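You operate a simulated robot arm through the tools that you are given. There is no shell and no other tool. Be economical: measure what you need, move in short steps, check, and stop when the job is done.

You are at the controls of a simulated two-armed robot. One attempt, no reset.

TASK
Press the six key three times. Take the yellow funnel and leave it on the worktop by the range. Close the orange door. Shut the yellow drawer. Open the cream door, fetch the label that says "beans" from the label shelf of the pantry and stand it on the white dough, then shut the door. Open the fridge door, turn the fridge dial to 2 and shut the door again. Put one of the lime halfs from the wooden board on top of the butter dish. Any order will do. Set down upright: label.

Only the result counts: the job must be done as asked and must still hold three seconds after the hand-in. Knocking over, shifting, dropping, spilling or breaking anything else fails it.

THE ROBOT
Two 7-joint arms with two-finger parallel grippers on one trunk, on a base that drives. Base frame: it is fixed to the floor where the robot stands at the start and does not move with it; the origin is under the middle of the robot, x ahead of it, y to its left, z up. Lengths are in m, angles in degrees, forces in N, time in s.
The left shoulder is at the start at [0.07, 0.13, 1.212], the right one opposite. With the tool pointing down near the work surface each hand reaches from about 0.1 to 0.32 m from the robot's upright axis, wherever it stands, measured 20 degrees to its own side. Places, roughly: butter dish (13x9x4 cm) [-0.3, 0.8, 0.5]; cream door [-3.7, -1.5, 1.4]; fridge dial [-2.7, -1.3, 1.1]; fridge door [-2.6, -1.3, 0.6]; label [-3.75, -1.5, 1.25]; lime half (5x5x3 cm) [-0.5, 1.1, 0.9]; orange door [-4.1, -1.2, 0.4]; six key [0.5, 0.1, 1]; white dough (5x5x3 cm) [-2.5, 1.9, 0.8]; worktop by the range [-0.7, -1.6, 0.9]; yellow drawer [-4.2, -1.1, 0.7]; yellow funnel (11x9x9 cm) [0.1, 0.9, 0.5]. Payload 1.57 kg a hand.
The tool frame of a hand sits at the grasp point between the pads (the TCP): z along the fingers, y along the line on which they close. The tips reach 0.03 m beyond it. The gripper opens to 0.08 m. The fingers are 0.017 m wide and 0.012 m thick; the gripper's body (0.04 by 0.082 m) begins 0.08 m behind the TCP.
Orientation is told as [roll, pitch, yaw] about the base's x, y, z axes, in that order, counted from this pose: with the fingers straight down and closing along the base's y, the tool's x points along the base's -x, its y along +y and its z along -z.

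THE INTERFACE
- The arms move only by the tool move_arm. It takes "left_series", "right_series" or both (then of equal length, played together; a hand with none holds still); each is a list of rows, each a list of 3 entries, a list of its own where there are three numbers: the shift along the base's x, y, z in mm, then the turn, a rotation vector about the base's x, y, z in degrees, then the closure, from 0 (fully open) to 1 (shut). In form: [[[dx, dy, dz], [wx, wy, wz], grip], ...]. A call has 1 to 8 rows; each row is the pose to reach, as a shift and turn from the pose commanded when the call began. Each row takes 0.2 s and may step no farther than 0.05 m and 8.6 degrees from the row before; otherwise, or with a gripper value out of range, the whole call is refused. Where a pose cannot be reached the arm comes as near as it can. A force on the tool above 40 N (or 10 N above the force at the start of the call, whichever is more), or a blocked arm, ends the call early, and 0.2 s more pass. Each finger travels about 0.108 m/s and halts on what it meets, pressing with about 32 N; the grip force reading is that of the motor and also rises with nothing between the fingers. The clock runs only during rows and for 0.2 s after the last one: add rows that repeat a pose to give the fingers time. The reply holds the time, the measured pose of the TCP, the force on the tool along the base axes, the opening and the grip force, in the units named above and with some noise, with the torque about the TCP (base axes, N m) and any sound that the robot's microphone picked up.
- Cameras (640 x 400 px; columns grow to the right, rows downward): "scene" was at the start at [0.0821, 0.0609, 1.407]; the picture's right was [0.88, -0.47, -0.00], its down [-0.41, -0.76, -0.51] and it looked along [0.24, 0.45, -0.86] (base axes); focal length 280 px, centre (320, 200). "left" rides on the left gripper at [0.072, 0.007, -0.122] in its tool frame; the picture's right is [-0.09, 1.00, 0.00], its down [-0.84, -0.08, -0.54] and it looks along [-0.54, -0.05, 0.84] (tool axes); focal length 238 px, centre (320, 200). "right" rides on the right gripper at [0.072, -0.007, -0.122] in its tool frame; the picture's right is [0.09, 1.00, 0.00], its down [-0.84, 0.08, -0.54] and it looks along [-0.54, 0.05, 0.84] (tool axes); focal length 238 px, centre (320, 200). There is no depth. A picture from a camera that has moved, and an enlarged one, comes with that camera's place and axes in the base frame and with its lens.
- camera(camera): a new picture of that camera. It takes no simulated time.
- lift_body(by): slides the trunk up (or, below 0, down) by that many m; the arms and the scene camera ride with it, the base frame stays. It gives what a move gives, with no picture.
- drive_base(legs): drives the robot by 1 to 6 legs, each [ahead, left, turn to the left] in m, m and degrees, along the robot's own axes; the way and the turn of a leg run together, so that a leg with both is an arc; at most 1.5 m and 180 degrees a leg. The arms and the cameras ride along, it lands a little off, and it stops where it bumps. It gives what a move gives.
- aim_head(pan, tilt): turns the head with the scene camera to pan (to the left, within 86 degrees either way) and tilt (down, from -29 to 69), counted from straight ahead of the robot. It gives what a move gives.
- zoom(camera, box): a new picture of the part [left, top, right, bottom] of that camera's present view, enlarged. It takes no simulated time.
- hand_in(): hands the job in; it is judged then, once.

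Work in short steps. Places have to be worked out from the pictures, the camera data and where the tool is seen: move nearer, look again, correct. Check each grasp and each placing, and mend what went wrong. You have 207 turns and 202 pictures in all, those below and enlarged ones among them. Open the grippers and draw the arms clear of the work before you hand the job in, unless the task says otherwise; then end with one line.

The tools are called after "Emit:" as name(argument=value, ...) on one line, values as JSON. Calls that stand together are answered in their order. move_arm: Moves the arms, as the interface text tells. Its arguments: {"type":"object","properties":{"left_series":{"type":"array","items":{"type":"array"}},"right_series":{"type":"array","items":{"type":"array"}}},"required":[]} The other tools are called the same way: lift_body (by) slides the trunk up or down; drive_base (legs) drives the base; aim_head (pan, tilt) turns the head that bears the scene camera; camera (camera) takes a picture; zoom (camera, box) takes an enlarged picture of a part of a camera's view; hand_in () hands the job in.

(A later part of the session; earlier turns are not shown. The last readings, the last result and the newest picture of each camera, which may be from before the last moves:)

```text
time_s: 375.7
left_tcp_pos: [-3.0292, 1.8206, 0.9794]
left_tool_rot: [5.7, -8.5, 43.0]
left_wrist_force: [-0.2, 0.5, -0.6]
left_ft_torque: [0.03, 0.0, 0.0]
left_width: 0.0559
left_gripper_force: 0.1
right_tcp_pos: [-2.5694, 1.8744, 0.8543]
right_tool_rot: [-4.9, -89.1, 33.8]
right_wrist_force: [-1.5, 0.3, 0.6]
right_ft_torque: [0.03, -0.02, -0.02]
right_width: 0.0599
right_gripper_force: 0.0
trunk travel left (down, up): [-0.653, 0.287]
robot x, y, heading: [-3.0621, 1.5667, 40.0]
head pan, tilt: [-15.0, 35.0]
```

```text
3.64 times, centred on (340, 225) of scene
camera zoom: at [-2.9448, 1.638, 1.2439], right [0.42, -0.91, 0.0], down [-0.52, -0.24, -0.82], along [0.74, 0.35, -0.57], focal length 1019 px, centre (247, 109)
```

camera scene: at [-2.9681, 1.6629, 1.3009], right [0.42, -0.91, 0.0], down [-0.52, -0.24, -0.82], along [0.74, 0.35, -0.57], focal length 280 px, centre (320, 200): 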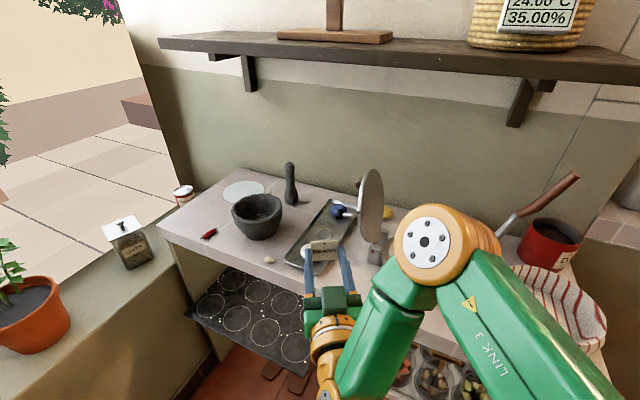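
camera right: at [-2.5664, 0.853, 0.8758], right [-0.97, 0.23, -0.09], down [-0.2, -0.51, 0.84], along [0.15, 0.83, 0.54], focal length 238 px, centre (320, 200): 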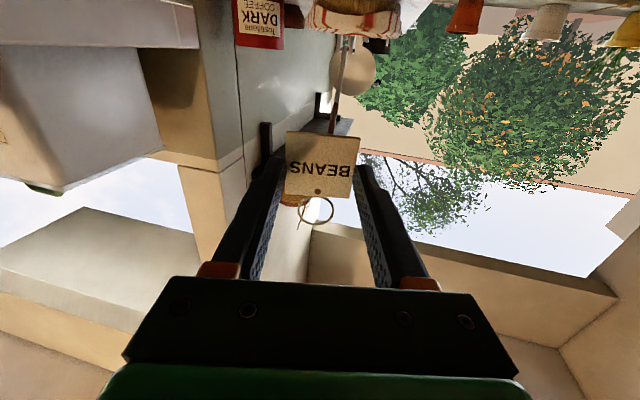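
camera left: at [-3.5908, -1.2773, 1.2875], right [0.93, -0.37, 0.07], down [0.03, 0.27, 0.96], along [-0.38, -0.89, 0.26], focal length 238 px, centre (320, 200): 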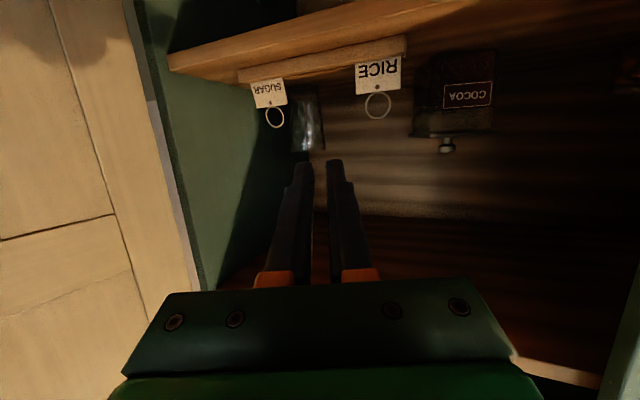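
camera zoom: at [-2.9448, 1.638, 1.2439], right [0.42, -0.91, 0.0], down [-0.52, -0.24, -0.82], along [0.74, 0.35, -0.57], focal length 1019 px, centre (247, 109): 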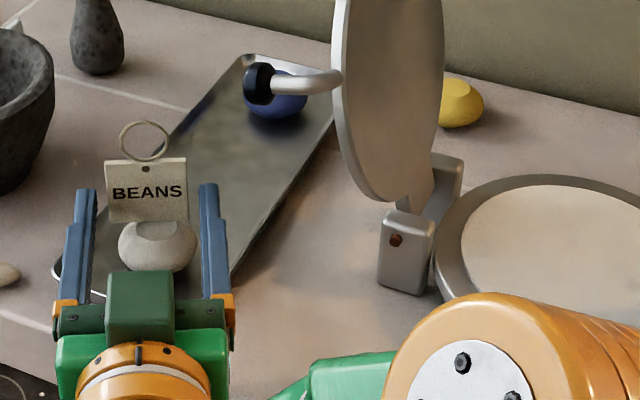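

The label stands by itself on the dough. I open fully and retreat straight back along the tool axis.

Emit:
move_arm(right_series=[[[0, 0, 0], [0, 0, 0], 0.1], [[0, 0, 0], [0, 0, 0], 0]])

Emit:
drive_base(legs=[[-0.147, 0.028, 0], [-0.2, 0, 0]])

Emit:
zoom(camera="scene", box=[260, 130, 420, 240])

```text
time_s: 376.3
left_tcp_pos: [-3.0295, 1.8203, 0.9801]
left_tool_rot: [5.7, -8.6, 43.0]
left_wrist_force: [1.4, 0.2, 0.0]
left_ft_torque: [0.01, 0.0, -0.01]
left_width: 0.0559
left_gripper_force: 0.2
right_tcp_pos: [-2.57, 1.875, 0.8538]
right_tool_rot: [-4.8, -88.9, 33.7]
right_wrist_force: [-0.5, 0.6, 0.5]
right_ft_torque: [0.02, 0.01, -0.02]
right_width: 0.08
right_gripper_force: 0.1
trunk travel left (down, up): [-0.653, 0.287]
robot x, y, heading: [-3.0646, 1.5644, 40.2]
head pan, tilt: [-15.0, 35.0]
```

```text
time_s: 378.9
left_tcp_pos: [-3.3107, 1.6217, 0.9786]
left_tool_rot: [5.7, -8.6, 42.9]
left_wrist_force: [-0.2, 0.0, -1.2]
left_ft_torque: [0.01, 0.0, -0.02]
left_width: 0.0562
left_gripper_force: 0.0
right_tcp_pos: [-2.8501, 1.6757, 0.8541]
right_tool_rot: [-4.8, -89.0, 33.8]
right_wrist_force: [-0.2, -0.2, 0.1]
right_ft_torque: [0.03, -0.04, -0.02]
right_width: 0.0802
right_gripper_force: 0.0
trunk travel left (down, up): [-0.653, 0.287]
robot x, y, heading: [-3.346, 1.3653, 39.8]
head pan, tilt: [-15.0, 35.0]
```

```text
3.64 times, centred on (340, 185) of scene
camera zoom: at [-3.2257, 1.4386, 1.2438], right [0.42, -0.91, 0.0], down [-0.52, -0.24, -0.82], along [0.74, 0.35, -0.57], focal length 1019 px, centre (247, 254)
```

zoom: 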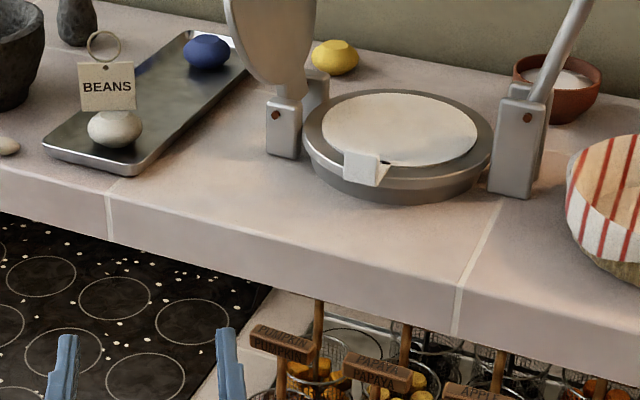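

Label done. Now the fridge: from earlier views its handle triangulates to about (-2.295, -1.209), z 0.83–1.15. I tuck the right arm, set the left tool horizontal, and drive there.

Emit:
move_arm(left_series=[[[22, 20, 5], [4.8, -5.1, 0], 0.4], [[45, 42, 10], [9.6, -10.2, 0], 0.4], [[68, 63, 20], [14.4, -15.3, 0], 0.4], [[91, 85, 30], [19.2, -20.4, 0], 0.4], [[114, 106, 40], [24, -25.5, 0], 0.4], [[137, 127, 45], [28.8, -30.6, 0], 0.4], [[160, 148, 50], [33.6, -35.7, 0], 0.4], [[183, 170, 50], [38.2, -41, 0], 0.4]], right_series=[[[-19, -10, 12], [-4, 7.2, 0], 0], [[-38, -21, 24], [-8, 14.4, 0], 0], [[-57, -31, 36], [-12, 21.6, 0], 0], [[-76, -42, 48], [-16, 28.8, 0], 0], [[-95, -53, 60], [-20, 36, 0], 0], [[-114, -63, 72], [-24, 43.2, 0], 0], [[-133, -74, 84], [-28, 50.4, 0], 0], [[-150, -84, 96], [-32, 57.6, 0], 0]])

Emit:
move_arm(right_series=[[[-10, -6, 10], [-4, 7.2, 0], 0], [[-20, -12, 20], [-8, 14.4, 0], 0], [[-30, -18, 30], [-11, 20, 0], 0]])

Emit:
drive_base(legs=[[0, -0.78, 0], [0, 0, -65], [0, 0, -65], [1.15, 0, 0]])

```text
time_s: 380.7
left_tcp_pos: [-3.1282, 1.7904, 1.031]
left_tool_rot: [5.5, -64.7, 43.1]
left_wrist_force: [-0.3, 0.8, 0.0]
left_ft_torque: [-0.02, 0.03, -0.03]
left_width: 0.0481
left_gripper_force: 0.0
right_tcp_pos: [-3.002, 1.5913, 0.9486]
right_tool_rot: [-0.3, -22.9, 29.2]
right_wrist_force: [0.5, 0.1, 1.1]
right_ft_torque: [0.01, -0.04, 0.03]
right_width: 0.08
right_gripper_force: 0.2
trunk travel left (down, up): [-0.653, 0.287]
robot x, y, heading: [-3.3447, 1.3705, 40.4]
head pan, tilt: [-15.0, 35.0]
```

```text
time_s: 381.5
left_tcp_pos: [-3.1296, 1.7887, 1.0315]
left_tool_rot: [5.7, -64.7, 42.9]
left_wrist_force: [-0.5, 0.3, -0.5]
left_ft_torque: [-0.02, 0.02, 0.01]
left_width: 0.0478
left_gripper_force: 0.1
right_tcp_pos: [-3.032, 1.5728, 0.9787]
right_tool_rot: [-0.1, -0.2, 29.2]
right_wrist_force: [1.0, 0.0, 0.0]
right_ft_torque: [0.01, -0.02, 0.04]
right_width: 0.08
right_gripper_force: 0.1
trunk travel left (down, up): [-0.653, 0.287]
robot x, y, heading: [-3.3475, 1.3703, 40.1]
head pan, tilt: [-15.0, 35.0]
```

```text
time_s: 396.8
left_tcp_pos: [-2.6817, -0.8218, 1.0323]
left_tool_rot: [5.8, -64.6, -88.7]
left_wrist_force: [-0.2, 0.7, 0.1]
left_ft_torque: [-0.04, 0.03, 0.01]
left_width: 0.0481
left_gripper_force: 0.1
right_tcp_pos: [-2.9084, -0.7479, 0.9777]
right_tool_rot: [-0.1, -0.3, -102.6]
right_wrist_force: [0.7, 0.0, -0.5]
right_ft_torque: [-0.01, 0.01, 0.0]
right_width: 0.0801
right_gripper_force: 0.0
trunk travel left (down, up): [-0.653, 0.287]
robot x, y, heading: [-2.8558, -0.375, -91.3]
head pan, tilt: [-15.0, 35.0]
```

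I move left to the handle's column and ahead, then look with the wrist camera.

Emit:
drive_base(legs=[[0, 0.385, 1.3], [0.2, 0, 0]])

Emit:
camera(camera="left")

```text
time_s: 400.4
left_tcp_pos: [-2.2867, -1.0231, 1.0329]
left_tool_rot: [5.6, -64.7, -87.5]
left_wrist_force: [-0.5, -0.4, 1.4]
left_ft_torque: [-0.02, 0.0, 0.03]
left_width: 0.0481
left_gripper_force: 0.1
right_tcp_pos: [-2.5139, -0.9572, 0.981]
right_tool_rot: [-0.1, -0.4, -101.5]
right_wrist_force: [-1.4, -1.5, 0.2]
right_ft_torque: [-0.01, 0.02, 0.03]
right_width: 0.0801
right_gripper_force: 0.0
trunk travel left (down, up): [-0.653, 0.287]
robot x, y, heading: [-2.4675, -0.5873, -90.8]
head pan, tilt: [-15.0, 35.0]
```

```text
8 pictures are left
camera left: at [-2.2984, -0.8819, 1.0195], right [0.99, 0.09, 0.13], down [-0.14, 0.12, 0.98], along [0.08, -0.99, 0.13], focal length 238 px, centre (320, 200)
```

left: 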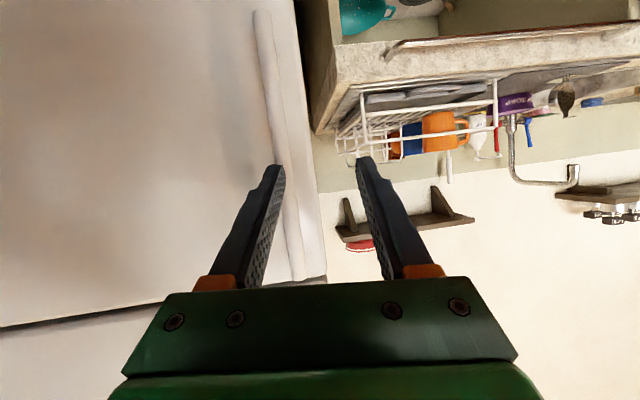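

Handle bar at x≈-2.313. I align, advance onto it, and close, verifying by the grip width.

Emit:
move_arm(left_series=[[[-14, -20, -10], [0, 0, 0], 0.25], [[-27, -50, -20], [0, 0, 0], 0.25], [[-27, -90, -30], [0, 0, 0], 0.25], [[-27, -130, -30], [0, 0, 0], 0.25], [[-27, -160, -30], [0, 0, 0], 0.25], [[-27, -180, -30], [0, 0, 0], 0.25], [[-27, -184, -30], [0, 0, 0], 0.25]])

Emit:
move_arm(left_series=[[[0, 0, 0], [0, 0, 0], 0.5], [[0, 0, 0], [0, 0, 0], 0.7], [[0, 0, 0], [0, 0, 0], 0.95], [[0, 0, 0], [0, 0, 0], 0.95]])

```text
time_s: 402.0
left_tcp_pos: [-2.2945, -1.179, 1.0029]
left_tool_rot: [6.0, -64.8, -88.2]
left_wrist_force: [-10.1, 0.0, 2.2]
left_ft_torque: [-0.05, 0.27, -0.24]
left_width: 0.0688
left_gripper_force: 5.4
left hand out of reach, approached as far as the arm can: row 5, 6, 7
right_tcp_pos: [-2.5175, -0.956, 0.9793]
right_tool_rot: [0.0, -0.3, -101.5]
right_wrist_force: [0.9, -0.4, -0.5]
right_ft_torque: [-0.01, 0.0, 0.0]
right_width: 0.0798
right_gripper_force: 0.0
trunk travel left (down, up): [-0.653, 0.287]
robot x, y, heading: [-2.4634, -0.5863, -90.3]
head pan, tilt: [-15.0, 35.0]
```

```text
time_s: 403.2
left_tcp_pos: [-2.3127, -1.1826, 1.0011]
left_tool_rot: [6.1, -64.5, -89.7]
left_wrist_force: [-28.5, -3.7, -1.5]
left_ft_torque: [0.08, 0.53, -0.51]
left_width: 0.0302
left_gripper_force: 15.2
right_tcp_pos: [-2.5278, -0.9576, 0.9766]
right_tool_rot: [0.3, -0.1, -102.0]
right_wrist_force: [1.0, 0.4, -0.7]
right_ft_torque: [-0.04, 0.02, 0.0]
right_width: 0.08
right_gripper_force: 0.0
trunk travel left (down, up): [-0.653, 0.287]
robot x, y, heading: [-2.4714, -0.5853, -91.1]
head pan, tilt: [-15.0, 35.0]
stopped in row 4 (left hand): the force on the tool passed its limit at 40 N (the readings are from after the stop); the commanded pose is now the measured one
```

The grip has something about 30 mm wide, and the hand has been pulled over to it. I relax and tighten.

Emit:
move_arm(left_series=[[[-4, 0, 0], [0, 0, 0], 0.95], [[-8, 0, 0], [0, 0, 0], 0.95], [[-8, 0, 0], [0, 0, 0], 0.95]])

Emit:
camera(camera="left")

```text
time_s: 404.0
left_tcp_pos: [-2.3129, -1.1795, 1.001]
left_tool_rot: [6.5, -64.7, -89.6]
left_wrist_force: [-28.4, -13.1, 5.7]
left_ft_torque: [-0.29, 0.65, -0.44]
left_width: 0.0302
left_gripper_force: 15.0
left hand out of reach, approached as far as the arm can: row 1, 2, 3
right_tcp_pos: [-2.528, -0.9606, 0.9781]
right_tool_rot: [0.5, 0.0, -101.8]
right_wrist_force: [0.2, -0.9, 0.8]
right_ft_torque: [-0.01, 0.05, 0.02]
right_width: 0.0798
right_gripper_force: 0.0
trunk travel left (down, up): [-0.653, 0.287]
robot x, y, heading: [-2.4674, -0.5846, -90.7]
head pan, tilt: [-15.0, 35.0]
```

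```text
7 pictures are left
camera left: at [-2.323, -1.0391, 0.9886], right [0.99, 0.07, 0.13], down [-0.14, 0.12, 0.98], along [0.05, -0.99, 0.13], focal length 238 px, centre (320, 200)
```

left: 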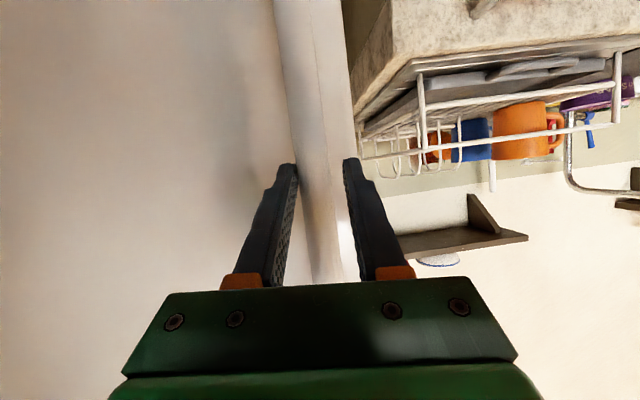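

The left finger touches the bar but the hand sits too far right and shallow. I open, shift the base 1.2 cm right and 3 cm ahead, and close again.

Emit:
move_arm(left_series=[[[0, 0, 0], [0, 0, 0], 0.5], [[0, 0, 0], [0, 0, 0], 0.25], [[0, 0, 0], [0, 0, 0], 0.25]])

Emit:
drive_base(legs=[[0, -0.022, 0], [0.03, 0, 0]])

Emit:
move_arm(left_series=[[[0, 0, 0], [0, 0, 0], 0.5], [[0, 0, 0], [0, 0, 0], 0.7], [[0, 0, 0], [0, 0, 0], 0.95], [[0, 0, 0], [0, 0, 0], 0.95]])

```text
time_s: 404.8
left_tcp_pos: [-2.2979, -1.1762, 0.9999]
left_tool_rot: [5.3, -64.6, -87.9]
left_wrist_force: [-1.3, -2.5, -0.4]
left_ft_torque: [0.0, -0.02, 0.08]
left_width: 0.0618
left_gripper_force: 0.5
right_tcp_pos: [-2.5149, -0.957, 0.9788]
right_tool_rot: [0.0, -0.3, -101.6]
right_wrist_force: [0.5, 0.5, -0.3]
right_ft_torque: [-0.02, 0.02, -0.02]
right_width: 0.0798
right_gripper_force: 0.1
trunk travel left (down, up): [-0.653, 0.287]
robot x, y, heading: [-2.469, -0.584, -90.4]
head pan, tilt: [-15.0, 35.0]
```

```text
time_s: 406.0
left_tcp_pos: [-2.3217, -1.203, 1.0024]
left_tool_rot: [5.0, -65.0, -87.9]
left_wrist_force: [0.3, -0.7, 0.1]
left_ft_torque: [-0.01, 0.0, -0.02]
left_width: 0.0601
left_gripper_force: 0.1
right_tcp_pos: [-2.5384, -0.9834, 0.9812]
right_tool_rot: [0.0, -0.5, -101.7]
right_wrist_force: [0.5, 0.8, 0.2]
right_ft_torque: [-0.04, 0.01, -0.05]
right_width: 0.08
right_gripper_force: 0.0
trunk travel left (down, up): [-0.653, 0.287]
robot x, y, heading: [-2.4883, -0.6168, -90.8]
head pan, tilt: [-15.0, 35.0]
```

```text
time_s: 407.0
left_tcp_pos: [-2.3145, -1.2059, 1.0005]
left_tool_rot: [4.1, -64.8, -86.9]
left_wrist_force: [16.1, -0.9, 1.6]
left_ft_torque: [-0.02, 0.53, 0.27]
left_width: 0.022
left_gripper_force: 35.0
right_tcp_pos: [-2.5322, -0.9863, 0.9793]
right_tool_rot: [-0.5, -0.5, -101.6]
right_wrist_force: [1.3, 0.2, 0.4]
right_ft_torque: [0.0, -0.01, 0.01]
right_width: 0.0799
right_gripper_force: 0.0
trunk travel left (down, up): [-0.653, 0.287]
robot x, y, heading: [-2.4932, -0.6157, -90.7]
head pan, tilt: [-15.0, 35.0]
```

Firm grip on the handle (22 mm, 35 N). I pull the door open along its arc with the base.

Emit:
drive_base(legs=[[-0.06, -0.008, 0], [-0.058, -0.0135, 0], [-0.056, -0.02, 0], [-0.056, -0.022, 0], [-0.052, -0.029, 0], [-0.05, -0.032, 0]])

```text
time_s: 410.8
left_tcp_pos: [-2.4518, -0.8813, 0.9977]
left_tool_rot: [6.2, -64.4, -89.2]
left_wrist_force: [-23.8, -19.9, -0.5]
left_ft_torque: [-0.98, 0.92, -0.31]
left_width: 0.0223
left_gripper_force: 35.1
right_tcp_pos: [-2.6662, -0.661, 0.9757]
right_tool_rot: [0.3, 0.1, -101.7]
right_wrist_force: [-0.3, 0.6, -0.1]
right_ft_torque: [-0.01, -0.02, -0.02]
right_width: 0.0798
right_gripper_force: 0.0
trunk travel left (down, up): [-0.653, 0.287]
robot x, y, heading: [-2.6067, -0.285, -90.8]
head pan, tilt: [-15.0, 35.0]
```

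30° open with a smooth pull. I continue to about 50° with a bit more inward travel.

Emit:
drive_base(legs=[[-0.044, -0.042, 0], [-0.042, -0.042, 0], [-0.038, -0.044, 0], [-0.034, -0.047, 0]])

```text
time_s: 413.5
left_tcp_pos: [-2.6147, -0.7161, 0.9995]
left_tool_rot: [4.6, -64.7, -87.7]
left_wrist_force: [-0.3, -0.2, 0.0]
left_ft_torque: [0.01, -0.02, -0.01]
left_width: 0.0037
left_gripper_force: 0.1
right_tcp_pos: [-2.8273, -0.4954, 0.9782]
right_tool_rot: [-0.3, -0.1, -101.7]
right_wrist_force: [0.3, -0.5, 0.2]
right_ft_torque: [0.0, 0.02, 0.03]
right_width: 0.0798
right_gripper_force: 0.0
trunk travel left (down, up): [-0.653, 0.287]
robot x, y, heading: [-2.7861, -0.1204, -90.7]
head pan, tilt: [-15.0, 35.0]
```

The grip slipped off along the way, so I look at where the door is.

Emit:
aim_head(pan=15, tilt=25)

Emit:
camera(camera="scene")

```text
time_s: 414.4
left_tcp_pos: [-2.6162, -0.7155, 1.0004]
left_tool_rot: [4.8, -64.8, -88.0]
left_wrist_force: [-0.5, -0.2, 0.7]
left_ft_torque: [0.01, -0.04, 0.02]
left_width: 0.0039
left_gripper_force: 0.1
right_tcp_pos: [-2.8299, -0.4948, 0.9786]
right_tool_rot: [-0.3, -0.2, -101.6]
right_wrist_force: [-0.6, -0.3, -0.2]
right_ft_torque: [0.02, 0.02, 0.01]
right_width: 0.0799
right_gripper_force: 0.0
trunk travel left (down, up): [-0.653, 0.287]
robot x, y, heading: [-2.7781, -0.1218, -91.0]
head pan, tilt: [15.0, 25.0]
```

```text
6 pictures are left
camera scene: at [-2.7601, -0.2605, 1.2596], right [-0.97, -0.24, 0.0], down [-0.1, 0.41, -0.91], along [0.22, -0.88, -0.42], focal length 280 px, centre (320, 200)
```

scene: 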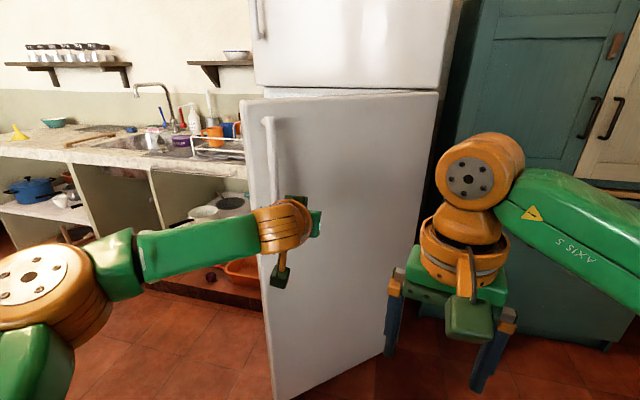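

The door is about 43° open with its handle near (-2.534, -0.77). I'll re-grip with the robot turned to face the door squarely (heading -45°); first I back off and reposition.

Emit:
drive_base(legs=[[-0.15, 0, 0], [0, 0, 46], [0.037, -0.554, 0]])

Emit:
move_arm(left_series=[[[0, 0, 0], [0, 0, 0], 0.5], [[0, 0, 0], [0, 0, 0], 0.25]])

Emit:
camera(camera="left")

```text
time_s: 420.7
left_tcp_pos: [-2.6044, -0.6896, 1.0009]
left_tool_rot: [4.9, -64.8, -42.1]
left_wrist_force: [0.1, 0.2, 0.2]
left_ft_torque: [-0.04, 0.0, -0.02]
left_width: 0.004
left_gripper_force: 0.1
right_tcp_pos: [-2.9117, -0.6902, 0.9797]
right_tool_rot: [-0.2, -0.2, -55.8]
right_wrist_force: [0.0, 0.1, 0.8]
right_ft_torque: [0.01, 0.02, 0.01]
right_width: 0.08
right_gripper_force: 0.1
trunk travel left (down, up): [-0.653, 0.287]
robot x, y, heading: [-3.1464, -0.4014, -44.8]
head pan, tilt: [15.0, 25.0]
```

```text
time_s: 421.3
left_tcp_pos: [-2.6054, -0.691, 1.0005]
left_tool_rot: [4.9, -64.8, -42.2]
left_wrist_force: [0.2, 0.5, -0.8]
left_ft_torque: [0.01, 0.0, -0.01]
left_width: 0.0599
left_gripper_force: 0.1
right_tcp_pos: [-2.9111, -0.6923, 0.9784]
right_tool_rot: [-0.1, -0.3, -55.9]
right_wrist_force: [-0.7, 0.2, 0.1]
right_ft_torque: [0.0, 0.01, -0.04]
right_width: 0.0799
right_gripper_force: 0.1
trunk travel left (down, up): [-0.653, 0.287]
robot x, y, heading: [-3.1475, -0.3987, -45.0]
head pan, tilt: [15.0, 25.0]
```

```text
5 pictures are left
camera left: at [-2.7125, -0.5982, 0.9879], right [0.64, 0.76, 0.12], down [-0.18, -0.01, 0.98], along [0.75, -0.65, 0.13], focal length 238 px, centre (320, 200)
```

left: 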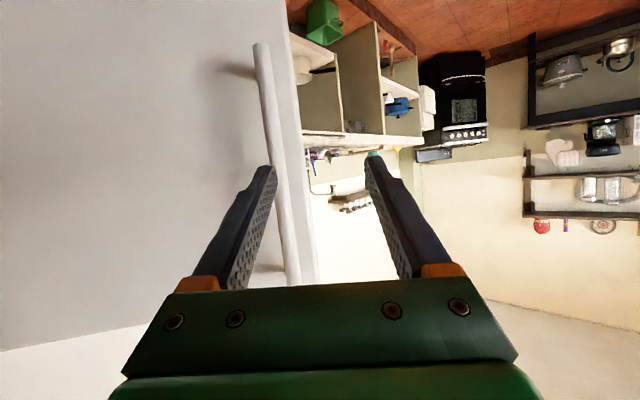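

The handle is actually at about (-2.475, -0.89), door near 31°. I drive the hand onto it and close.

Emit:
drive_base(legs=[[0, -0.051, 0], [0.12, 0, 0], [0.108, 0, 0]])

Emit:
move_arm(left_series=[[[0, 0, 0], [0, 0, 0], 0.5], [[0, 0, 0], [0, 0, 0], 0.7], [[0, 0, 0], [0, 0, 0], 0.95], [[0, 0, 0], [0, 0, 0], 0.95]])

```text
time_s: 423.9
left_tcp_pos: [-2.4812, -0.8834, 1.0013]
left_tool_rot: [4.9, -64.8, -42.2]
left_wrist_force: [0.0, 1.0, -0.7]
left_ft_torque: [-0.02, -0.01, 0.01]
left_width: 0.0599
left_gripper_force: 0.0
right_tcp_pos: [-2.7895, -0.8853, 0.9805]
right_tool_rot: [-0.2, -0.4, -55.8]
right_wrist_force: [0.1, -0.1, 0.0]
right_ft_torque: [0.0, 0.0, 0.0]
right_width: 0.08
right_gripper_force: 0.1
trunk travel left (down, up): [-0.653, 0.287]
robot x, y, heading: [-3.021, -0.5943, -45.1]
head pan, tilt: [15.0, 25.0]
```

```text
time_s: 424.9
left_tcp_pos: [-2.4797, -0.8851, 1.0011]
left_tool_rot: [4.9, -64.8, -42.2]
left_wrist_force: [-0.4, 0.0, -0.7]
left_ft_torque: [-0.03, 0.0, 0.02]
left_width: 0.004
left_gripper_force: 0.0
right_tcp_pos: [-2.7879, -0.8866, 0.9782]
right_tool_rot: [-0.1, -0.2, -55.8]
right_wrist_force: [0.2, 0.5, -0.6]
right_ft_torque: [-0.01, 0.02, 0.01]
right_width: 0.08
right_gripper_force: 0.0
trunk travel left (down, up): [-0.653, 0.287]
robot x, y, heading: [-3.0205, -0.5921, -44.8]
head pan, tilt: [15.0, 25.0]
```

Missed: probably short of the bar. I open, feel forward in small steps, and close again.

Emit:
move_arm(left_series=[[[0, 0, 0], [0, 0, 0], 0.4], [[0, 0, 0], [0, 0, 0], 0.15], [[8, -7, 0], [0, 0, 0], 0.15], [[15, -13, 0], [0, 0, 0], 0.15], [[23, -20, 0], [0, 0, 0], 0.15], [[30, -26, 0], [0, 0, 0], 0.15], [[38, -33, 0], [0, 0, 0], 0.15]])

Emit:
zoom(camera="left", box=[160, 0, 480, 300])

```text
time_s: 426.4
left_tcp_pos: [-2.4527, -0.881, 1.0009]
left_tool_rot: [4.8, -64.8, -42.1]
left_wrist_force: [0.0, -0.8, 0.1]
left_ft_torque: [-0.03, -0.03, -0.02]
left_width: 0.0679
left_gripper_force: 0.1
left hand out of reach, approached as far as the arm can: row 3, 4, 5, 6, 7
right_tcp_pos: [-2.7873, -0.886, 0.9784]
right_tool_rot: [-0.1, -0.3, -55.8]
right_wrist_force: [-0.5, 0.1, 0.2]
right_ft_torque: [-0.02, 0.03, 0.0]
right_width: 0.0801
right_gripper_force: 0.1
trunk travel left (down, up): [-0.653, 0.287]
robot x, y, heading: [-3.0221, -0.5925, -45.1]
head pan, tilt: [15.0, 25.0]
```

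```text
1.33 times, centred on (320, 150) of left
camera zoom: at [-2.5616, -0.7901, 0.9875], right [0.64, 0.76, 0.12], down [-0.18, -0.01, 0.98], along [0.75, -0.65, 0.13], focal length 318 px, centre (320, 267)
```

zoom: 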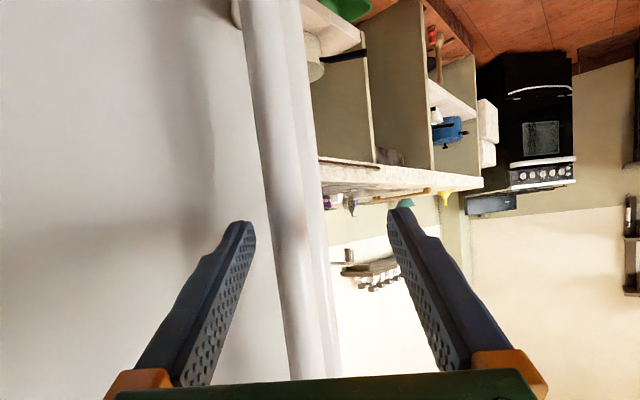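

The bar is still about 5 cm ahead and 2 cm to the right. I drive the base accordingly and close.

Emit:
drive_base(legs=[[0, -0.018, 0], [0.06, 0, 0]])

Emit:
move_arm(left_series=[[[0, 0, 0], [0, 0, 0], 0.5], [[0, 0, 0], [0, 0, 0], 0.7], [[0, 0, 0], [0, 0, 0], 0.95], [[0, 0, 0], [0, 0, 0], 0.95]])

```text
time_s: 427.8
left_tcp_pos: [-2.4251, -0.9339, 1.0013]
left_tool_rot: [4.7, -65.0, -42.0]
left_wrist_force: [-1.0, 0.3, -0.8]
left_ft_torque: [-0.03, 0.01, -0.02]
left_width: 0.0677
left_gripper_force: 0.1
right_tcp_pos: [-2.7604, -0.9382, 0.9806]
right_tool_rot: [-0.1, -0.5, -55.7]
right_wrist_force: [0.2, 0.6, 0.7]
right_ft_torque: [0.01, -0.04, -0.01]
right_width: 0.0798
right_gripper_force: 0.0
trunk travel left (down, up): [-0.653, 0.287]
robot x, y, heading: [-2.9892, -0.6474, -44.8]
head pan, tilt: [15.0, 25.0]
```

```text
time_s: 428.8
left_tcp_pos: [-2.4236, -0.9358, 1.0007]
left_tool_rot: [4.8, -65.0, -42.0]
left_wrist_force: [-0.3, 0.2, -0.1]
left_ft_torque: [-0.01, -0.03, 0.01]
left_width: 0.004
left_gripper_force: 0.1
right_tcp_pos: [-2.7578, -0.9404, 0.9791]
right_tool_rot: [-0.1, -0.3, -55.7]
right_wrist_force: [-0.8, -0.4, -0.7]
right_ft_torque: [-0.01, 0.0, -0.02]
right_width: 0.0802
right_gripper_force: 0.1
trunk travel left (down, up): [-0.653, 0.287]
robot x, y, heading: [-2.9915, -0.6486, -45.1]
head pan, tilt: [15.0, 25.0]
```

Still nothing between the fingers. I need one scene view to resolve this.

Emit:
camera(camera="scene")

```text
3 pictures are left
camera scene: at [-2.8762, -0.7267, 1.2597], right [-0.5, -0.87, 0.0], down [-0.37, 0.21, -0.91], along [0.79, -0.45, -0.42], focal length 280 px, centre (320, 200)
```

scene: 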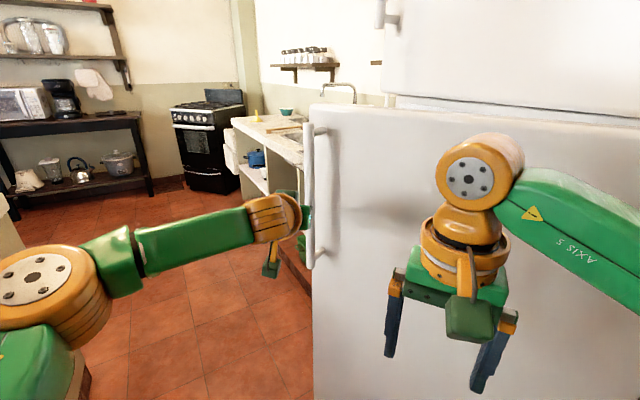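

The handle is about 7–8 cm further along than I thought; the door seems to be drifting shut. I open wide, move 10 cm ahead in one go, and grip.

Emit:
move_arm(left_series=[[[0, 0, 0], [0, 0, 0], 0.4], [[0, 0, 0], [0, 0, 0], 0]])

Emit:
drive_base(legs=[[0.1, -0.01, 0]])

Emit:
move_arm(left_series=[[[0, 0, 0], [0, 0, 0], 0.4], [[0, 0, 0], [0, 0, 0], 0.7], [[0, 0, 0], [0, 0, 0], 0.95], [[0, 0, 0], [0, 0, 0], 0.95]])

```text
time_s: 429.4
left_tcp_pos: [-2.424, -0.9373, 1.0006]
left_tool_rot: [4.8, -64.8, -42.0]
left_wrist_force: [-1.2, -0.3, -0.7]
left_ft_torque: [-0.03, 0.01, -0.03]
left_width: 0.0801
left_gripper_force: 0.0
right_tcp_pos: [-2.7591, -0.9401, 0.9789]
right_tool_rot: [-0.1, -0.3, -55.7]
right_wrist_force: [-0.1, 0.0, 0.7]
right_ft_torque: [0.0, -0.01, 0.02]
right_width: 0.08
right_gripper_force: 0.0
trunk travel left (down, up): [-0.653, 0.287]
robot x, y, heading: [-2.9941, -0.6479, -44.9]
head pan, tilt: [15.0, 25.0]
```

```text
time_s: 430.6
left_tcp_pos: [-2.362, -1.0117, 1.003]
left_tool_rot: [4.8, -65.0, -41.9]
left_wrist_force: [-0.5, -1.0, 0.5]
left_ft_torque: [0.04, 0.02, 0.08]
left_width: 0.08
left_gripper_force: 0.0
right_tcp_pos: [-2.6975, -1.016, 0.9804]
right_tool_rot: [-0.1, -0.6, -55.7]
right_wrist_force: [0.4, -0.4, 0.3]
right_ft_torque: [-0.05, -0.03, -0.01]
right_width: 0.0802
right_gripper_force: 0.0
trunk travel left (down, up): [-0.653, 0.287]
robot x, y, heading: [-2.9287, -0.725, -44.8]
head pan, tilt: [15.0, 25.0]
```

```text
time_s: 431.6
left_tcp_pos: [-2.3696, -1.0177, 1.0048]
left_tool_rot: [6.1, -65.2, -43.2]
left_wrist_force: [-21.6, -13.9, 1.2]
left_ft_torque: [-0.17, 0.21, -0.14]
left_width: 0.0259
left_gripper_force: 12.0
right_tcp_pos: [-2.7029, -1.022, 0.9793]
right_tool_rot: [0.6, -0.4, -55.7]
right_wrist_force: [-0.1, -0.2, 0.4]
right_ft_torque: [-0.03, 0.01, 0.01]
right_width: 0.08
right_gripper_force: 0.1
trunk travel left (down, up): [-0.653, 0.287]
robot x, y, heading: [-2.9276, -0.7266, -44.7]
head pan, tilt: [15.0, 25.0]
```

Contact with the bar. I shift slightly right to centre and tighten.

Emit:
drive_base(legs=[[0, -0.014, 0]])

Emit:
move_arm(left_series=[[[0, 0, 0], [0, 0, 0], 0.95], [[0, 0, 0], [0, 0, 0], 1.0], [[0, 0, 0], [0, 0, 0], 1.0]])

```text
time_s: 432.3
left_tcp_pos: [-2.3685, -1.0173, 1.0051]
left_tool_rot: [4.7, -65.3, -41.3]
left_wrist_force: [9.6, 4.3, 20.5]
left_ft_torque: [-0.46, 0.38, 0.14]
left_width: 0.0221
left_gripper_force: 35.0
right_tcp_pos: [-2.7046, -1.0245, 0.9801]
right_tool_rot: [-0.2, -0.5, -55.5]
right_wrist_force: [-1.1, 0.9, 0.1]
right_ft_torque: [0.01, 0.05, 0.01]
right_width: 0.0799
right_gripper_force: 0.0
trunk travel left (down, up): [-0.653, 0.287]
robot x, y, heading: [-2.936, -0.7343, -44.8]
head pan, tilt: [15.0, 25.0]
```

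```text
time_s: 433.1
left_tcp_pos: [-2.3676, -1.0181, 1.0052]
left_tool_rot: [4.8, -65.4, -41.4]
left_wrist_force: [4.4, 0.8, 11.3]
left_ft_torque: [-0.97, -0.2, 0.16]
left_width: 0.0222
left_gripper_force: 34.6
right_tcp_pos: [-2.7041, -1.0256, 0.9809]
right_tool_rot: [-0.2, -0.5, -55.5]
right_wrist_force: [0.2, -0.2, 0.1]
right_ft_torque: [-0.02, 0.03, 0.01]
right_width: 0.08
right_gripper_force: 0.1
trunk travel left (down, up): [-0.653, 0.287]
robot x, y, heading: [-2.9362, -0.736, -44.5]
head pan, tilt: [15.0, 25.0]
```

Solid grip. Three known handle positions fit a hinge at (-2.955, -1.286), radius 0.645, with the door now at 17°. I rotate the whole robot rigidly about the hinge to open the door to about 80°.

Emit:
drive_base(legs=[[-0.1056, -0.0978, 15], [-0.1056, -0.0978, 15], [-0.1056, -0.0978, 15], [-0.1056, -0.0978, 15]])

```text
time_s: 435.2
left_tcp_pos: [-2.5365, -0.8151, 1.0054]
left_tool_rot: [4.4, -65.4, -17.8]
left_wrist_force: [-8.9, -14.0, -1.5]
left_ft_torque: [-0.78, -0.76, 0.39]
left_width: 0.0219
left_gripper_force: 35.0
right_tcp_pos: [-2.8383, -0.9528, 0.9794]
right_tool_rot: [0.0, -0.2, -30.9]
right_wrist_force: [0.5, -0.3, 0.0]
right_ft_torque: [-0.06, -0.01, 0.0]
right_width: 0.0799
right_gripper_force: 0.0
trunk travel left (down, up): [-0.653, 0.287]
robot x, y, heading: [-3.1706, -0.7814, -19.9]
head pan, tilt: [15.0, 25.0]
stopped in leg 2: the force on the tool passed its limit at 40 N (the readings are from after the stop); the commanded pose is now the measured one
```

Still gripped at 41°; the force was only radial. I continue with smaller legs and a slight inward trim.

Emit:
drive_base(legs=[[-0.074, -0.073, 10], [-0.0704, -0.067, 10], [-0.0704, -0.067, 10], [-0.0704, -0.067, 10]])

```text
time_s: 437.4
left_tcp_pos: [-2.7357, -0.7189, 1.0069]
left_tool_rot: [4.0, -65.4, 1.7]
left_wrist_force: [-3.0, -15.7, 4.0]
left_ft_torque: [-0.84, -0.17, 0.03]
left_width: 0.0218
left_gripper_force: 34.8
right_tcp_pos: [-2.9716, -0.9482, 0.9804]
right_tool_rot: [0.2, -0.4, -11.3]
right_wrist_force: [-0.1, 0.9, 0.5]
right_ft_torque: [-0.06, -0.01, 0.05]
right_width: 0.0801
right_gripper_force: 0.0
trunk travel left (down, up): [-0.653, 0.287]
robot x, y, heading: [-3.3403, -0.8963, -0.4]
head pan, tilt: [15.0, 25.0]
stopped in leg 3: the force on the tool passed its limit at 43 N (the readings are from after the stop); the commanded pose is now the measured one
```

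62° now. Two more short legs with inward trim.

Emit:
drive_base(legs=[[-0.068, -0.084, 10], [-0.066, -0.076, 10]])

```text
time_s: 439.4
left_tcp_pos: [-2.9363, -0.7049, 1.0063]
left_tool_rot: [5.4, -65.3, 21.3]
left_wrist_force: [4.8, -24.8, -2.3]
left_ft_torque: [-0.25, -0.76, 0.42]
left_width: 0.0222
left_gripper_force: 35.0
right_tcp_pos: [-3.0783, -1.0022, 0.9789]
right_tool_rot: [0.4, -0.2, 9.0]
right_wrist_force: [-0.3, -0.3, 0.0]
right_ft_torque: [0.0, 0.0, -0.02]
right_width: 0.0797
right_gripper_force: 0.1
trunk travel left (down, up): [-0.653, 0.287]
robot x, y, heading: [-3.445, -1.083, 20.1]
head pan, tilt: [15.0, 25.0]
```

Door at about 81°. I release, back off, raise the trunk for clearance, and go around its edge to the fridge interior.

Emit:
move_arm(left_series=[[[0, 0, 0], [0, 0, 0], 0.6], [[0, 0, 0], [0, 0, 0], 0.2], [[0, 0, 0], [0, 0, 0], 0.2]])

Emit:
drive_base(legs=[[-0.08, 0, 0], [0.257, 0.705, 0]])

Emit:
lift_body(by=0.2)

Emit:
drive_base(legs=[[0.86, -0.313, 0], [0, 0, -65], [0, 0, -65]])

```text
time_s: 440.1
left_tcp_pos: [-2.938, -0.694, 1.0022]
left_tool_rot: [3.9, -65.2, 22.6]
left_wrist_force: [-0.6, -0.2, 0.0]
left_ft_torque: [0.0, 0.02, 0.02]
left_width: 0.064
left_gripper_force: 0.0
right_tcp_pos: [-3.0792, -0.9934, 0.9801]
right_tool_rot: [-0.3, -0.3, 9.0]
right_wrist_force: [-0.6, -0.2, -0.6]
right_ft_torque: [0.02, -0.01, 0.02]
right_width: 0.0801
right_gripper_force: 0.1
trunk travel left (down, up): [-0.653, 0.287]
robot x, y, heading: [-3.4451, -1.0768, 19.9]
head pan, tilt: [15.0, 25.0]
```

```text
time_s: 444.1
left_tcp_pos: [-3.0091, -0.0955, 1.0017]
left_tool_rot: [3.5, -65.1, 22.2]
left_wrist_force: [-0.7, -0.2, -0.1]
left_ft_torque: [-0.02, 0.0, -0.04]
left_width: 0.0637
left_gripper_force: 0.1
right_tcp_pos: [-3.155, -0.3913, 0.9787]
right_tool_rot: [-0.2, -0.4, 8.4]
right_wrist_force: [0.0, 0.4, 0.4]
right_ft_torque: [-0.06, 0.01, 0.02]
right_width: 0.0799
right_gripper_force: 0.0
trunk travel left (down, up): [-0.653, 0.287]
robot x, y, heading: [-3.5178, -0.4723, 19.1]
head pan, tilt: [15.0, 25.0]
stopped in leg 2: the robot was blocked; the commanded pose is now the measured one
```

```text
time_s: 446.3
left_tcp_pos: [-3.0102, -0.0957, 1.2031]
left_tool_rot: [3.8, -65.3, 22.0]
left_wrist_force: [-0.2, -0.3, 0.0]
left_ft_torque: [0.01, -0.01, -0.01]
left_width: 0.0642
left_gripper_force: 0.0
right_tcp_pos: [-3.1536, -0.393, 1.1789]
right_tool_rot: [-0.3, -0.3, 8.4]
right_wrist_force: [-0.4, -0.6, 0.1]
right_ft_torque: [0.02, 0.02, -0.01]
right_width: 0.0798
right_gripper_force: 0.0
trunk travel left (down, up): [-0.853, 0.087]
robot x, y, heading: [-3.515, -0.4759, 19.1]
head pan, tilt: [15.0, 25.0]
```

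```text
time_s: 456.8
left_tcp_pos: [-2.652, -1.1214, 1.204]
left_tool_rot: [3.8, -65.1, -109.1]
left_wrist_force: [-0.6, -1.0, 0.4]
left_ft_torque: [0.02, 0.0, -0.02]
left_width: 0.0638
left_gripper_force: 0.0
right_tcp_pos: [-2.782, -0.8179, 1.179]
right_tool_rot: [-0.2, -0.3, -122.6]
right_wrist_force: [0.4, 0.1, -0.3]
right_ft_torque: [-0.05, 0.01, 0.04]
right_width: 0.0799
right_gripper_force: 0.0
trunk travel left (down, up): [-0.853, 0.087]
robot x, y, heading: [-2.6023, -0.4878, -111.7]
head pan, tilt: [15.0, 25.0]
```

I use the left wrist camera, which points right into the fridge, to find the dial.

Emit:
camera(camera="left")

```text
2 pictures are left
camera left: at [-2.6102, -0.9884, 1.1894], right [0.95, -0.3, 0.11], down [-0.06, 0.16, 0.98], along [-0.32, -0.94, 0.14], focal length 238 px, centre (320, 200)
```

left: 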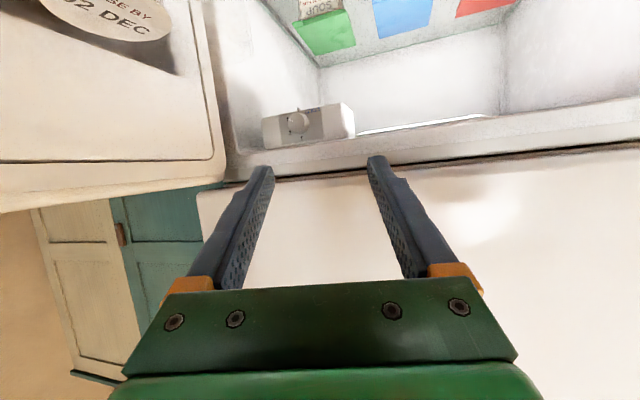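

The dial is a round knob on a small box at the ceiling front, near (-2.737, -1.30, 1.127). I zoom in to read it.

Emit:
zoom(camera="left", box=[258, 92, 362, 157])

```text
6.15 times, centred on (310, 124) of left
camera zoom: at [-2.6102, -0.9884, 1.1894], right [0.95, -0.3, 0.11], down [-0.06, 0.16, 0.98], along [-0.32, -0.94, 0.14], focal length 1467 px, centre (382, 665)
```

zoom: 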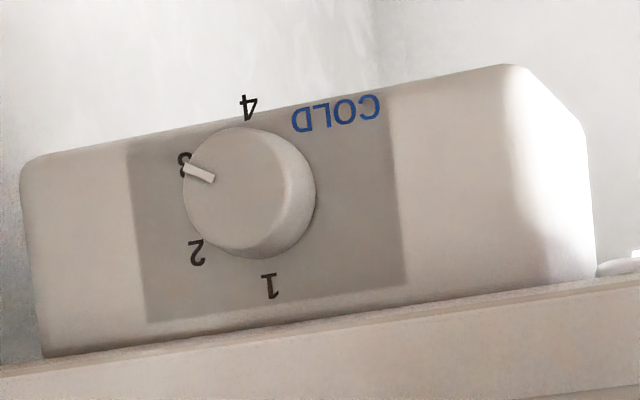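

One picture left, so I rely on geometry now. The pointer is at 3 and must turn about 60–65° counter-clockwise (seen from the front) to 2. I level the left tool at knob height, turn the base to -125°, and line up.

Emit:
move_arm(left_series=[[[0, 15, -20], [-7.2, 2.5, 0], 0.375], [[0, 25, -45], [-14.4, 5, 0], 0.375], [[0, 30, -77], [-21.7, 7.5, 0], 0.375], [[0, 30, -77], [-21.7, 7.5, 0], 0.375]])

Emit:
drive_base(legs=[[0, 0, -13.3], [0.0375, 0.1435, 0]])

Emit:
move_arm(left_series=[[[0, 0, 0], [0, 0, 6], 0.375], [[0, 0, 0], [0, 0, 12], 0.375], [[0, 0, 0], [0, 0, 12], 0.375]])

```text
time_s: 457.8
left_tcp_pos: [-2.6577, -1.103, 1.1685]
left_tool_rot: [3.2, -79.8, -108.1]
left_wrist_force: [0.6, -1.4, 0.2]
left_ft_torque: [0.0, 0.02, 0.03]
left_width: 0.0498
left_gripper_force: 0.0
left hand out of reach, approached as far as the arm can: row 2, 3, 4
right_tcp_pos: [-2.7822, -0.8194, 1.1801]
right_tool_rot: [-0.2, -0.4, -122.7]
right_wrist_force: [-0.3, 0.2, -1.1]
right_ft_torque: [0.0, -0.02, -0.02]
right_width: 0.08
right_gripper_force: 0.0
trunk travel left (down, up): [-0.853, 0.087]
robot x, y, heading: [-2.6036, -0.489, -111.7]
head pan, tilt: [15.0, 25.0]
```

```text
time_s: 460.0
left_tcp_pos: [-2.7042, -1.1849, 1.1688]
left_tool_rot: [4.4, -79.8, -122.3]
left_wrist_force: [0.0, 1.1, 0.3]
left_ft_torque: [-0.01, 0.0, -0.02]
left_width: 0.0501
left_gripper_force: 0.1
right_tcp_pos: [-2.7587, -0.88, 1.1784]
right_tool_rot: [0.0, -0.2, -135.8]
right_wrist_force: [0.9, -0.2, 0.9]
right_ft_torque: [-0.02, -0.04, -0.01]
right_width: 0.0802
right_gripper_force: 0.1
trunk travel left (down, up): [-0.853, 0.087]
robot x, y, heading: [-2.5088, -0.6042, -124.9]
head pan, tilt: [15.0, 25.0]
```

```text
time_s: 460.8
left_tcp_pos: [-2.6665, -1.1838, 1.1798]
left_tool_rot: [3.1, -79.7, -109.4]
left_wrist_force: [-0.2, 0.1, 0.0]
left_ft_torque: [0.01, 0.02, 0.01]
left_width: 0.0502
left_gripper_force: 0.0
left hand out of reach, approached as far as the arm can: row 1, 2, 3
right_tcp_pos: [-2.7562, -0.8827, 1.1788]
right_tool_rot: [-0.2, -0.3, -135.9]
right_wrist_force: [-0.9, 0.0, -0.6]
right_ft_torque: [0.02, 0.03, 0.04]
right_width: 0.08
right_gripper_force: 0.0
trunk travel left (down, up): [-0.853, 0.087]
robot x, y, heading: [-2.5066, -0.6051, -124.6]
head pan, tilt: [15.0, 25.0]
```

I lower to knob height, then correct sideways and advance most of the way with the base.

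Emit:
lift_body(by=-0.05)

Emit:
drive_base(legs=[[0.007, -0.025, 0], [0.07, 0.019, 0]])

```text
time_s: 461.7
left_tcp_pos: [-2.6673, -1.183, 1.1309]
left_tool_rot: [3.4, -79.8, -109.4]
left_wrist_force: [0.2, 0.8, -0.2]
left_ft_torque: [0.0, -0.01, 0.02]
left_width: 0.0501
left_gripper_force: 0.0
right_tcp_pos: [-2.7567, -0.8833, 1.1294]
right_tool_rot: [-0.2, -0.3, -135.7]
right_wrist_force: [0.2, -0.3, 0.8]
right_ft_torque: [0.02, 0.03, 0.0]
right_width: 0.0799
right_gripper_force: 0.0
trunk travel left (down, up): [-0.803, 0.137]
robot x, y, heading: [-2.5095, -0.6009, -125.0]
head pan, tilt: [15.0, 25.0]
```

```text
time_s: 463.2
left_tcp_pos: [-2.7126, -1.2371, 1.1342]
left_tool_rot: [2.8, -80.1, -109.0]
left_wrist_force: [0.2, 0.5, -0.3]
left_ft_torque: [0.0, 0.0, -0.01]
left_width: 0.05
left_gripper_force: 0.0
right_tcp_pos: [-2.8026, -0.9361, 1.1316]
right_tool_rot: [-0.1, -0.8, -135.8]
right_wrist_force: [0.9, 0.1, -0.4]
right_ft_torque: [-0.05, 0.04, 0.03]
right_width: 0.0799
right_gripper_force: 0.1
trunk travel left (down, up): [-0.803, 0.137]
robot x, y, heading: [-2.5588, -0.663, -125.2]
head pan, tilt: [15.0, 25.0]
```

I feel forward with small arm steps.

Emit:
move_arm(left_series=[[[-3, -10, 0], [0, 0, 0], 0.375], [[-7, -20, -1], [0, 0, 0], 0.375], [[-10, -29, -2], [0, 0, 0], 0.375], [[-13, -37, -2], [0, 0, 0], 0.375], [[-15, -44, -2], [0, 0, 0], 0.375], [[-17, -49, -3], [0, 0, 0], 0.375], [[-19, -54, -3], [0, 0, 0], 0.375], [[-21, -59, -3], [0, 0, 0], 0.375]])

```text
time_s: 465.0
left_tcp_pos: [-2.7109, -1.285, 1.135]
left_tool_rot: [3.3, -79.9, -109.3]
left_wrist_force: [0.5, -0.3, -0.1]
left_ft_torque: [0.0, -0.01, -0.01]
left_width: 0.0502
left_gripper_force: 0.0
left hand out of reach, approached as far as the arm can: row 1, 2, 3, 4, 5, 6, 7, 8
right_tcp_pos: [-2.8055, -0.9413, 1.1291]
right_tool_rot: [-0.2, -0.4, -135.8]
right_wrist_force: [0.5, 0.8, -0.4]
right_ft_torque: [0.0, 0.0, -0.01]
right_width: 0.0801
right_gripper_force: 0.0
trunk travel left (down, up): [-0.803, 0.137]
robot x, y, heading: [-2.5587, -0.6597, -124.9]
head pan, tilt: [15.0, 25.0]
```

No contact yet; the hand is about 2 cm too far east. I back off 3 cm, shift, and come forward again with the base.

Emit:
drive_base(legs=[[-0.03, 0, 0], [0.0116, -0.019, 0], [0.035, 0, 0]])

```text
time_s: 466.7
left_tcp_pos: [-2.7328, -1.2851, 1.1384]
left_tool_rot: [2.8, -79.9, -109.2]
left_wrist_force: [0.6, 1.0, 0.2]
left_ft_torque: [0.03, -0.01, 0.0]
left_width: 0.0501
left_gripper_force: 0.0
right_tcp_pos: [-2.8267, -0.9402, 1.1317]
right_tool_rot: [-0.2, -0.6, -135.8]
right_wrist_force: [0.4, 1.2, 0.5]
right_ft_torque: [-0.01, 0.01, -0.02]
right_width: 0.0799
right_gripper_force: 0.0
trunk travel left (down, up): [-0.803, 0.137]
robot x, y, heading: [-2.5801, -0.6628, -125.2]
head pan, tilt: [15.0, 25.0]
```

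Emit:
lift_body(by=-0.007)

Emit:
drive_base(legs=[[0.0115, 0.0032, 0], [0.0115, 0.0032, 0]])

Emit:
move_arm(left_series=[[[0, 0, 0], [0, 0, 0], 0.5], [[0, 0, 0], [0, 0, 0], 0.6], [[0, 0, 0], [0, 0, 0], 0.75], [[0, 0, 0], [0, 0, 0], 0.75]])

```text
time_s: 467.2
left_tcp_pos: [-2.7347, -1.2877, 1.1292]
left_tool_rot: [3.1, -79.8, -109.4]
left_wrist_force: [0.4, 0.1, 0.3]
left_ft_torque: [-0.02, 0.01, 0.01]
left_width: 0.0503
left_gripper_force: 0.1
right_tcp_pos: [-2.8305, -0.9425, 1.124]
right_tool_rot: [-0.2, -0.4, -135.8]
right_wrist_force: [-0.4, -0.2, 0.1]
right_ft_torque: [-0.03, 0.02, -0.01]
right_width: 0.0801
right_gripper_force: 0.0
trunk travel left (down, up): [-0.796, 0.144]
robot x, y, heading: [-2.5836, -0.6641, -124.9]
head pan, tilt: [15.0, 25.0]
```

```text
time_s: 468.5
left_tcp_pos: [-2.7405, -1.2987, 1.13]
left_tool_rot: [2.9, -79.7, -109.2]
left_wrist_force: [4.6, 17.5, 4.2]
left_ft_torque: [-0.15, -0.08, 0.69]
left_width: 0.0508
left_gripper_force: 0.5
right_tcp_pos: [-2.834, -0.9555, 1.1267]
right_tool_rot: [0.0, -0.8, -135.7]
right_wrist_force: [0.1, 0.1, 0.4]
right_ft_torque: [0.0, -0.02, -0.01]
right_width: 0.0802
right_gripper_force: 0.0
trunk travel left (down, up): [-0.796, 0.144]
robot x, y, heading: [-2.5892, -0.6825, -124.9]
head pan, tilt: [15.0, 25.0]
stopped in leg 2: the force on the tool passed its limit at 44 N (the readings are from after the stop); the commanded pose is now the measured one
```

```text
time_s: 469.5
left_tcp_pos: [-2.7375, -1.3016, 1.1295]
left_tool_rot: [1.8, -79.7, -108.1]
left_wrist_force: [10.3, 12.8, 4.3]
left_ft_torque: [-0.01, -0.02, 0.54]
left_width: 0.03
left_gripper_force: 39.5
right_tcp_pos: [-2.8318, -0.9572, 1.1256]
right_tool_rot: [-0.2, -0.9, -135.7]
right_wrist_force: [-0.5, 0.5, -0.1]
right_ft_torque: [-0.01, -0.03, 0.01]
right_width: 0.0801
right_gripper_force: 0.0
trunk travel left (down, up): [-0.796, 0.144]
robot x, y, heading: [-2.5864, -0.6833, -124.9]
head pan, tilt: [15.0, 25.0]
```

The grip closes at 30 mm with 39 N: that is the knob. I rotate about the +y axis (counter-clockwise seen from the front), first half.

Emit:
move_arm(left_series=[[[0, 1, 0], [0, 8, 0], 0.85], [[0, 2, 0], [0, 16, 0], 0.85], [[0, 2, 0], [0, 24, 0], 0.85], [[0, 2, 0], [0, 32, 0], 0.85]])

```text
time_s: 470.2
left_tcp_pos: [-2.7336, -1.2993, 1.1296]
left_tool_rot: [-68.1, -72.2, -39.2]
left_wrist_force: [13.3, 21.9, -1.1]
left_ft_torque: [-0.05, -0.11, 0.99]
left_width: 0.029
left_gripper_force: 38.9
left hand out of reach, approached as far as the arm can: row 3
right_tcp_pos: [-2.83, -0.955, 1.1269]
right_tool_rot: [0.0, -1.0, -135.5]
right_wrist_force: [0.0, 0.6, 0.1]
right_ft_torque: [-0.02, -0.01, 0.03]
right_width: 0.0802
right_gripper_force: 0.1
trunk travel left (down, up): [-0.796, 0.144]
robot x, y, heading: [-2.5905, -0.685, -124.6]
head pan, tilt: [15.0, 25.0]
stopped in row 3 (left hand): the force on the tool passed its limit at 55 N (the readings are from after the stop); the commanded pose is now the measured one
```

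It turned about 17° before the force limit; I was pressing into the box face. I ease back 3 mm and continue around the tool's own axis in small steps.

Emit:
move_arm(left_series=[[[1, 3, 0], [0, 0, 0], 0.9], [[1, 4, 0], [1.6, 4.7, 0.9], 0.9], [[1, 4, 0], [3.1, 9.4, 1.8], 0.9], [[1, 4, 0], [4.7, 14, 2.7], 0.9], [[1, 4, 0], [6.2, 18.7, 3.6], 0.9], [[1, 4, 0], [7.8, 23.4, 4.5], 0.9]])

```text
time_s: 471.6
left_tcp_pos: [-2.7339, -1.2994, 1.1281]
left_tool_rot: [-79.7, -47.8, -24.9]
left_wrist_force: [13.6, 10.3, 4.6]
left_ft_torque: [-0.65, -0.04, 0.75]
left_width: 0.0285
left_gripper_force: 39.1
right_tcp_pos: [-2.8305, -0.959, 1.1253]
right_tool_rot: [-0.2, -0.9, -135.7]
right_wrist_force: [-0.1, 0.0, -0.3]
right_ft_torque: [0.0, 0.0, -0.02]
right_width: 0.0801
right_gripper_force: 0.0
trunk travel left (down, up): [-0.796, 0.144]
robot x, y, heading: [-2.5886, -0.6818, -124.7]
head pan, tilt: [15.0, 25.0]
```

Closing-axis analysis shows 42° turned so far, and the digits are exactly 60° apart. I turn the remaining 18°.

Emit:
move_arm(left_series=[[[0, 0, 0], [1.5, 4.7, 0.6], 0.9], [[0, 0, 0], [2.9, 9.5, 1.2], 0.9], [[0, 0, 0], [4.4, 14.2, 1.8], 0.9], [[0, 0, 0], [5.3, 17.1, 2.2], 0.9], [[0, 0, 0], [5.3, 17.1, 2.2], 0.9]])

```text
time_s: 472.8
left_tcp_pos: [-2.7342, -1.3011, 1.1269]
left_tool_rot: [-82.0, -29.9, -21.4]
left_wrist_force: [14.6, 11.2, 1.8]
left_ft_torque: [-0.09, -0.04, 0.72]
left_width: 0.0281
left_gripper_force: 38.0
right_tcp_pos: [-2.8313, -0.9604, 1.1244]
right_tool_rot: [-0.3, -0.9, -135.6]
right_wrist_force: [-0.4, -0.2, -0.2]
right_ft_torque: [-0.01, 0.0, 0.0]
right_width: 0.0799
right_gripper_force: 0.1
trunk travel left (down, up): [-0.796, 0.144]
robot x, y, heading: [-2.5897, -0.6835, -124.7]
head pan, tilt: [15.0, 25.0]
```

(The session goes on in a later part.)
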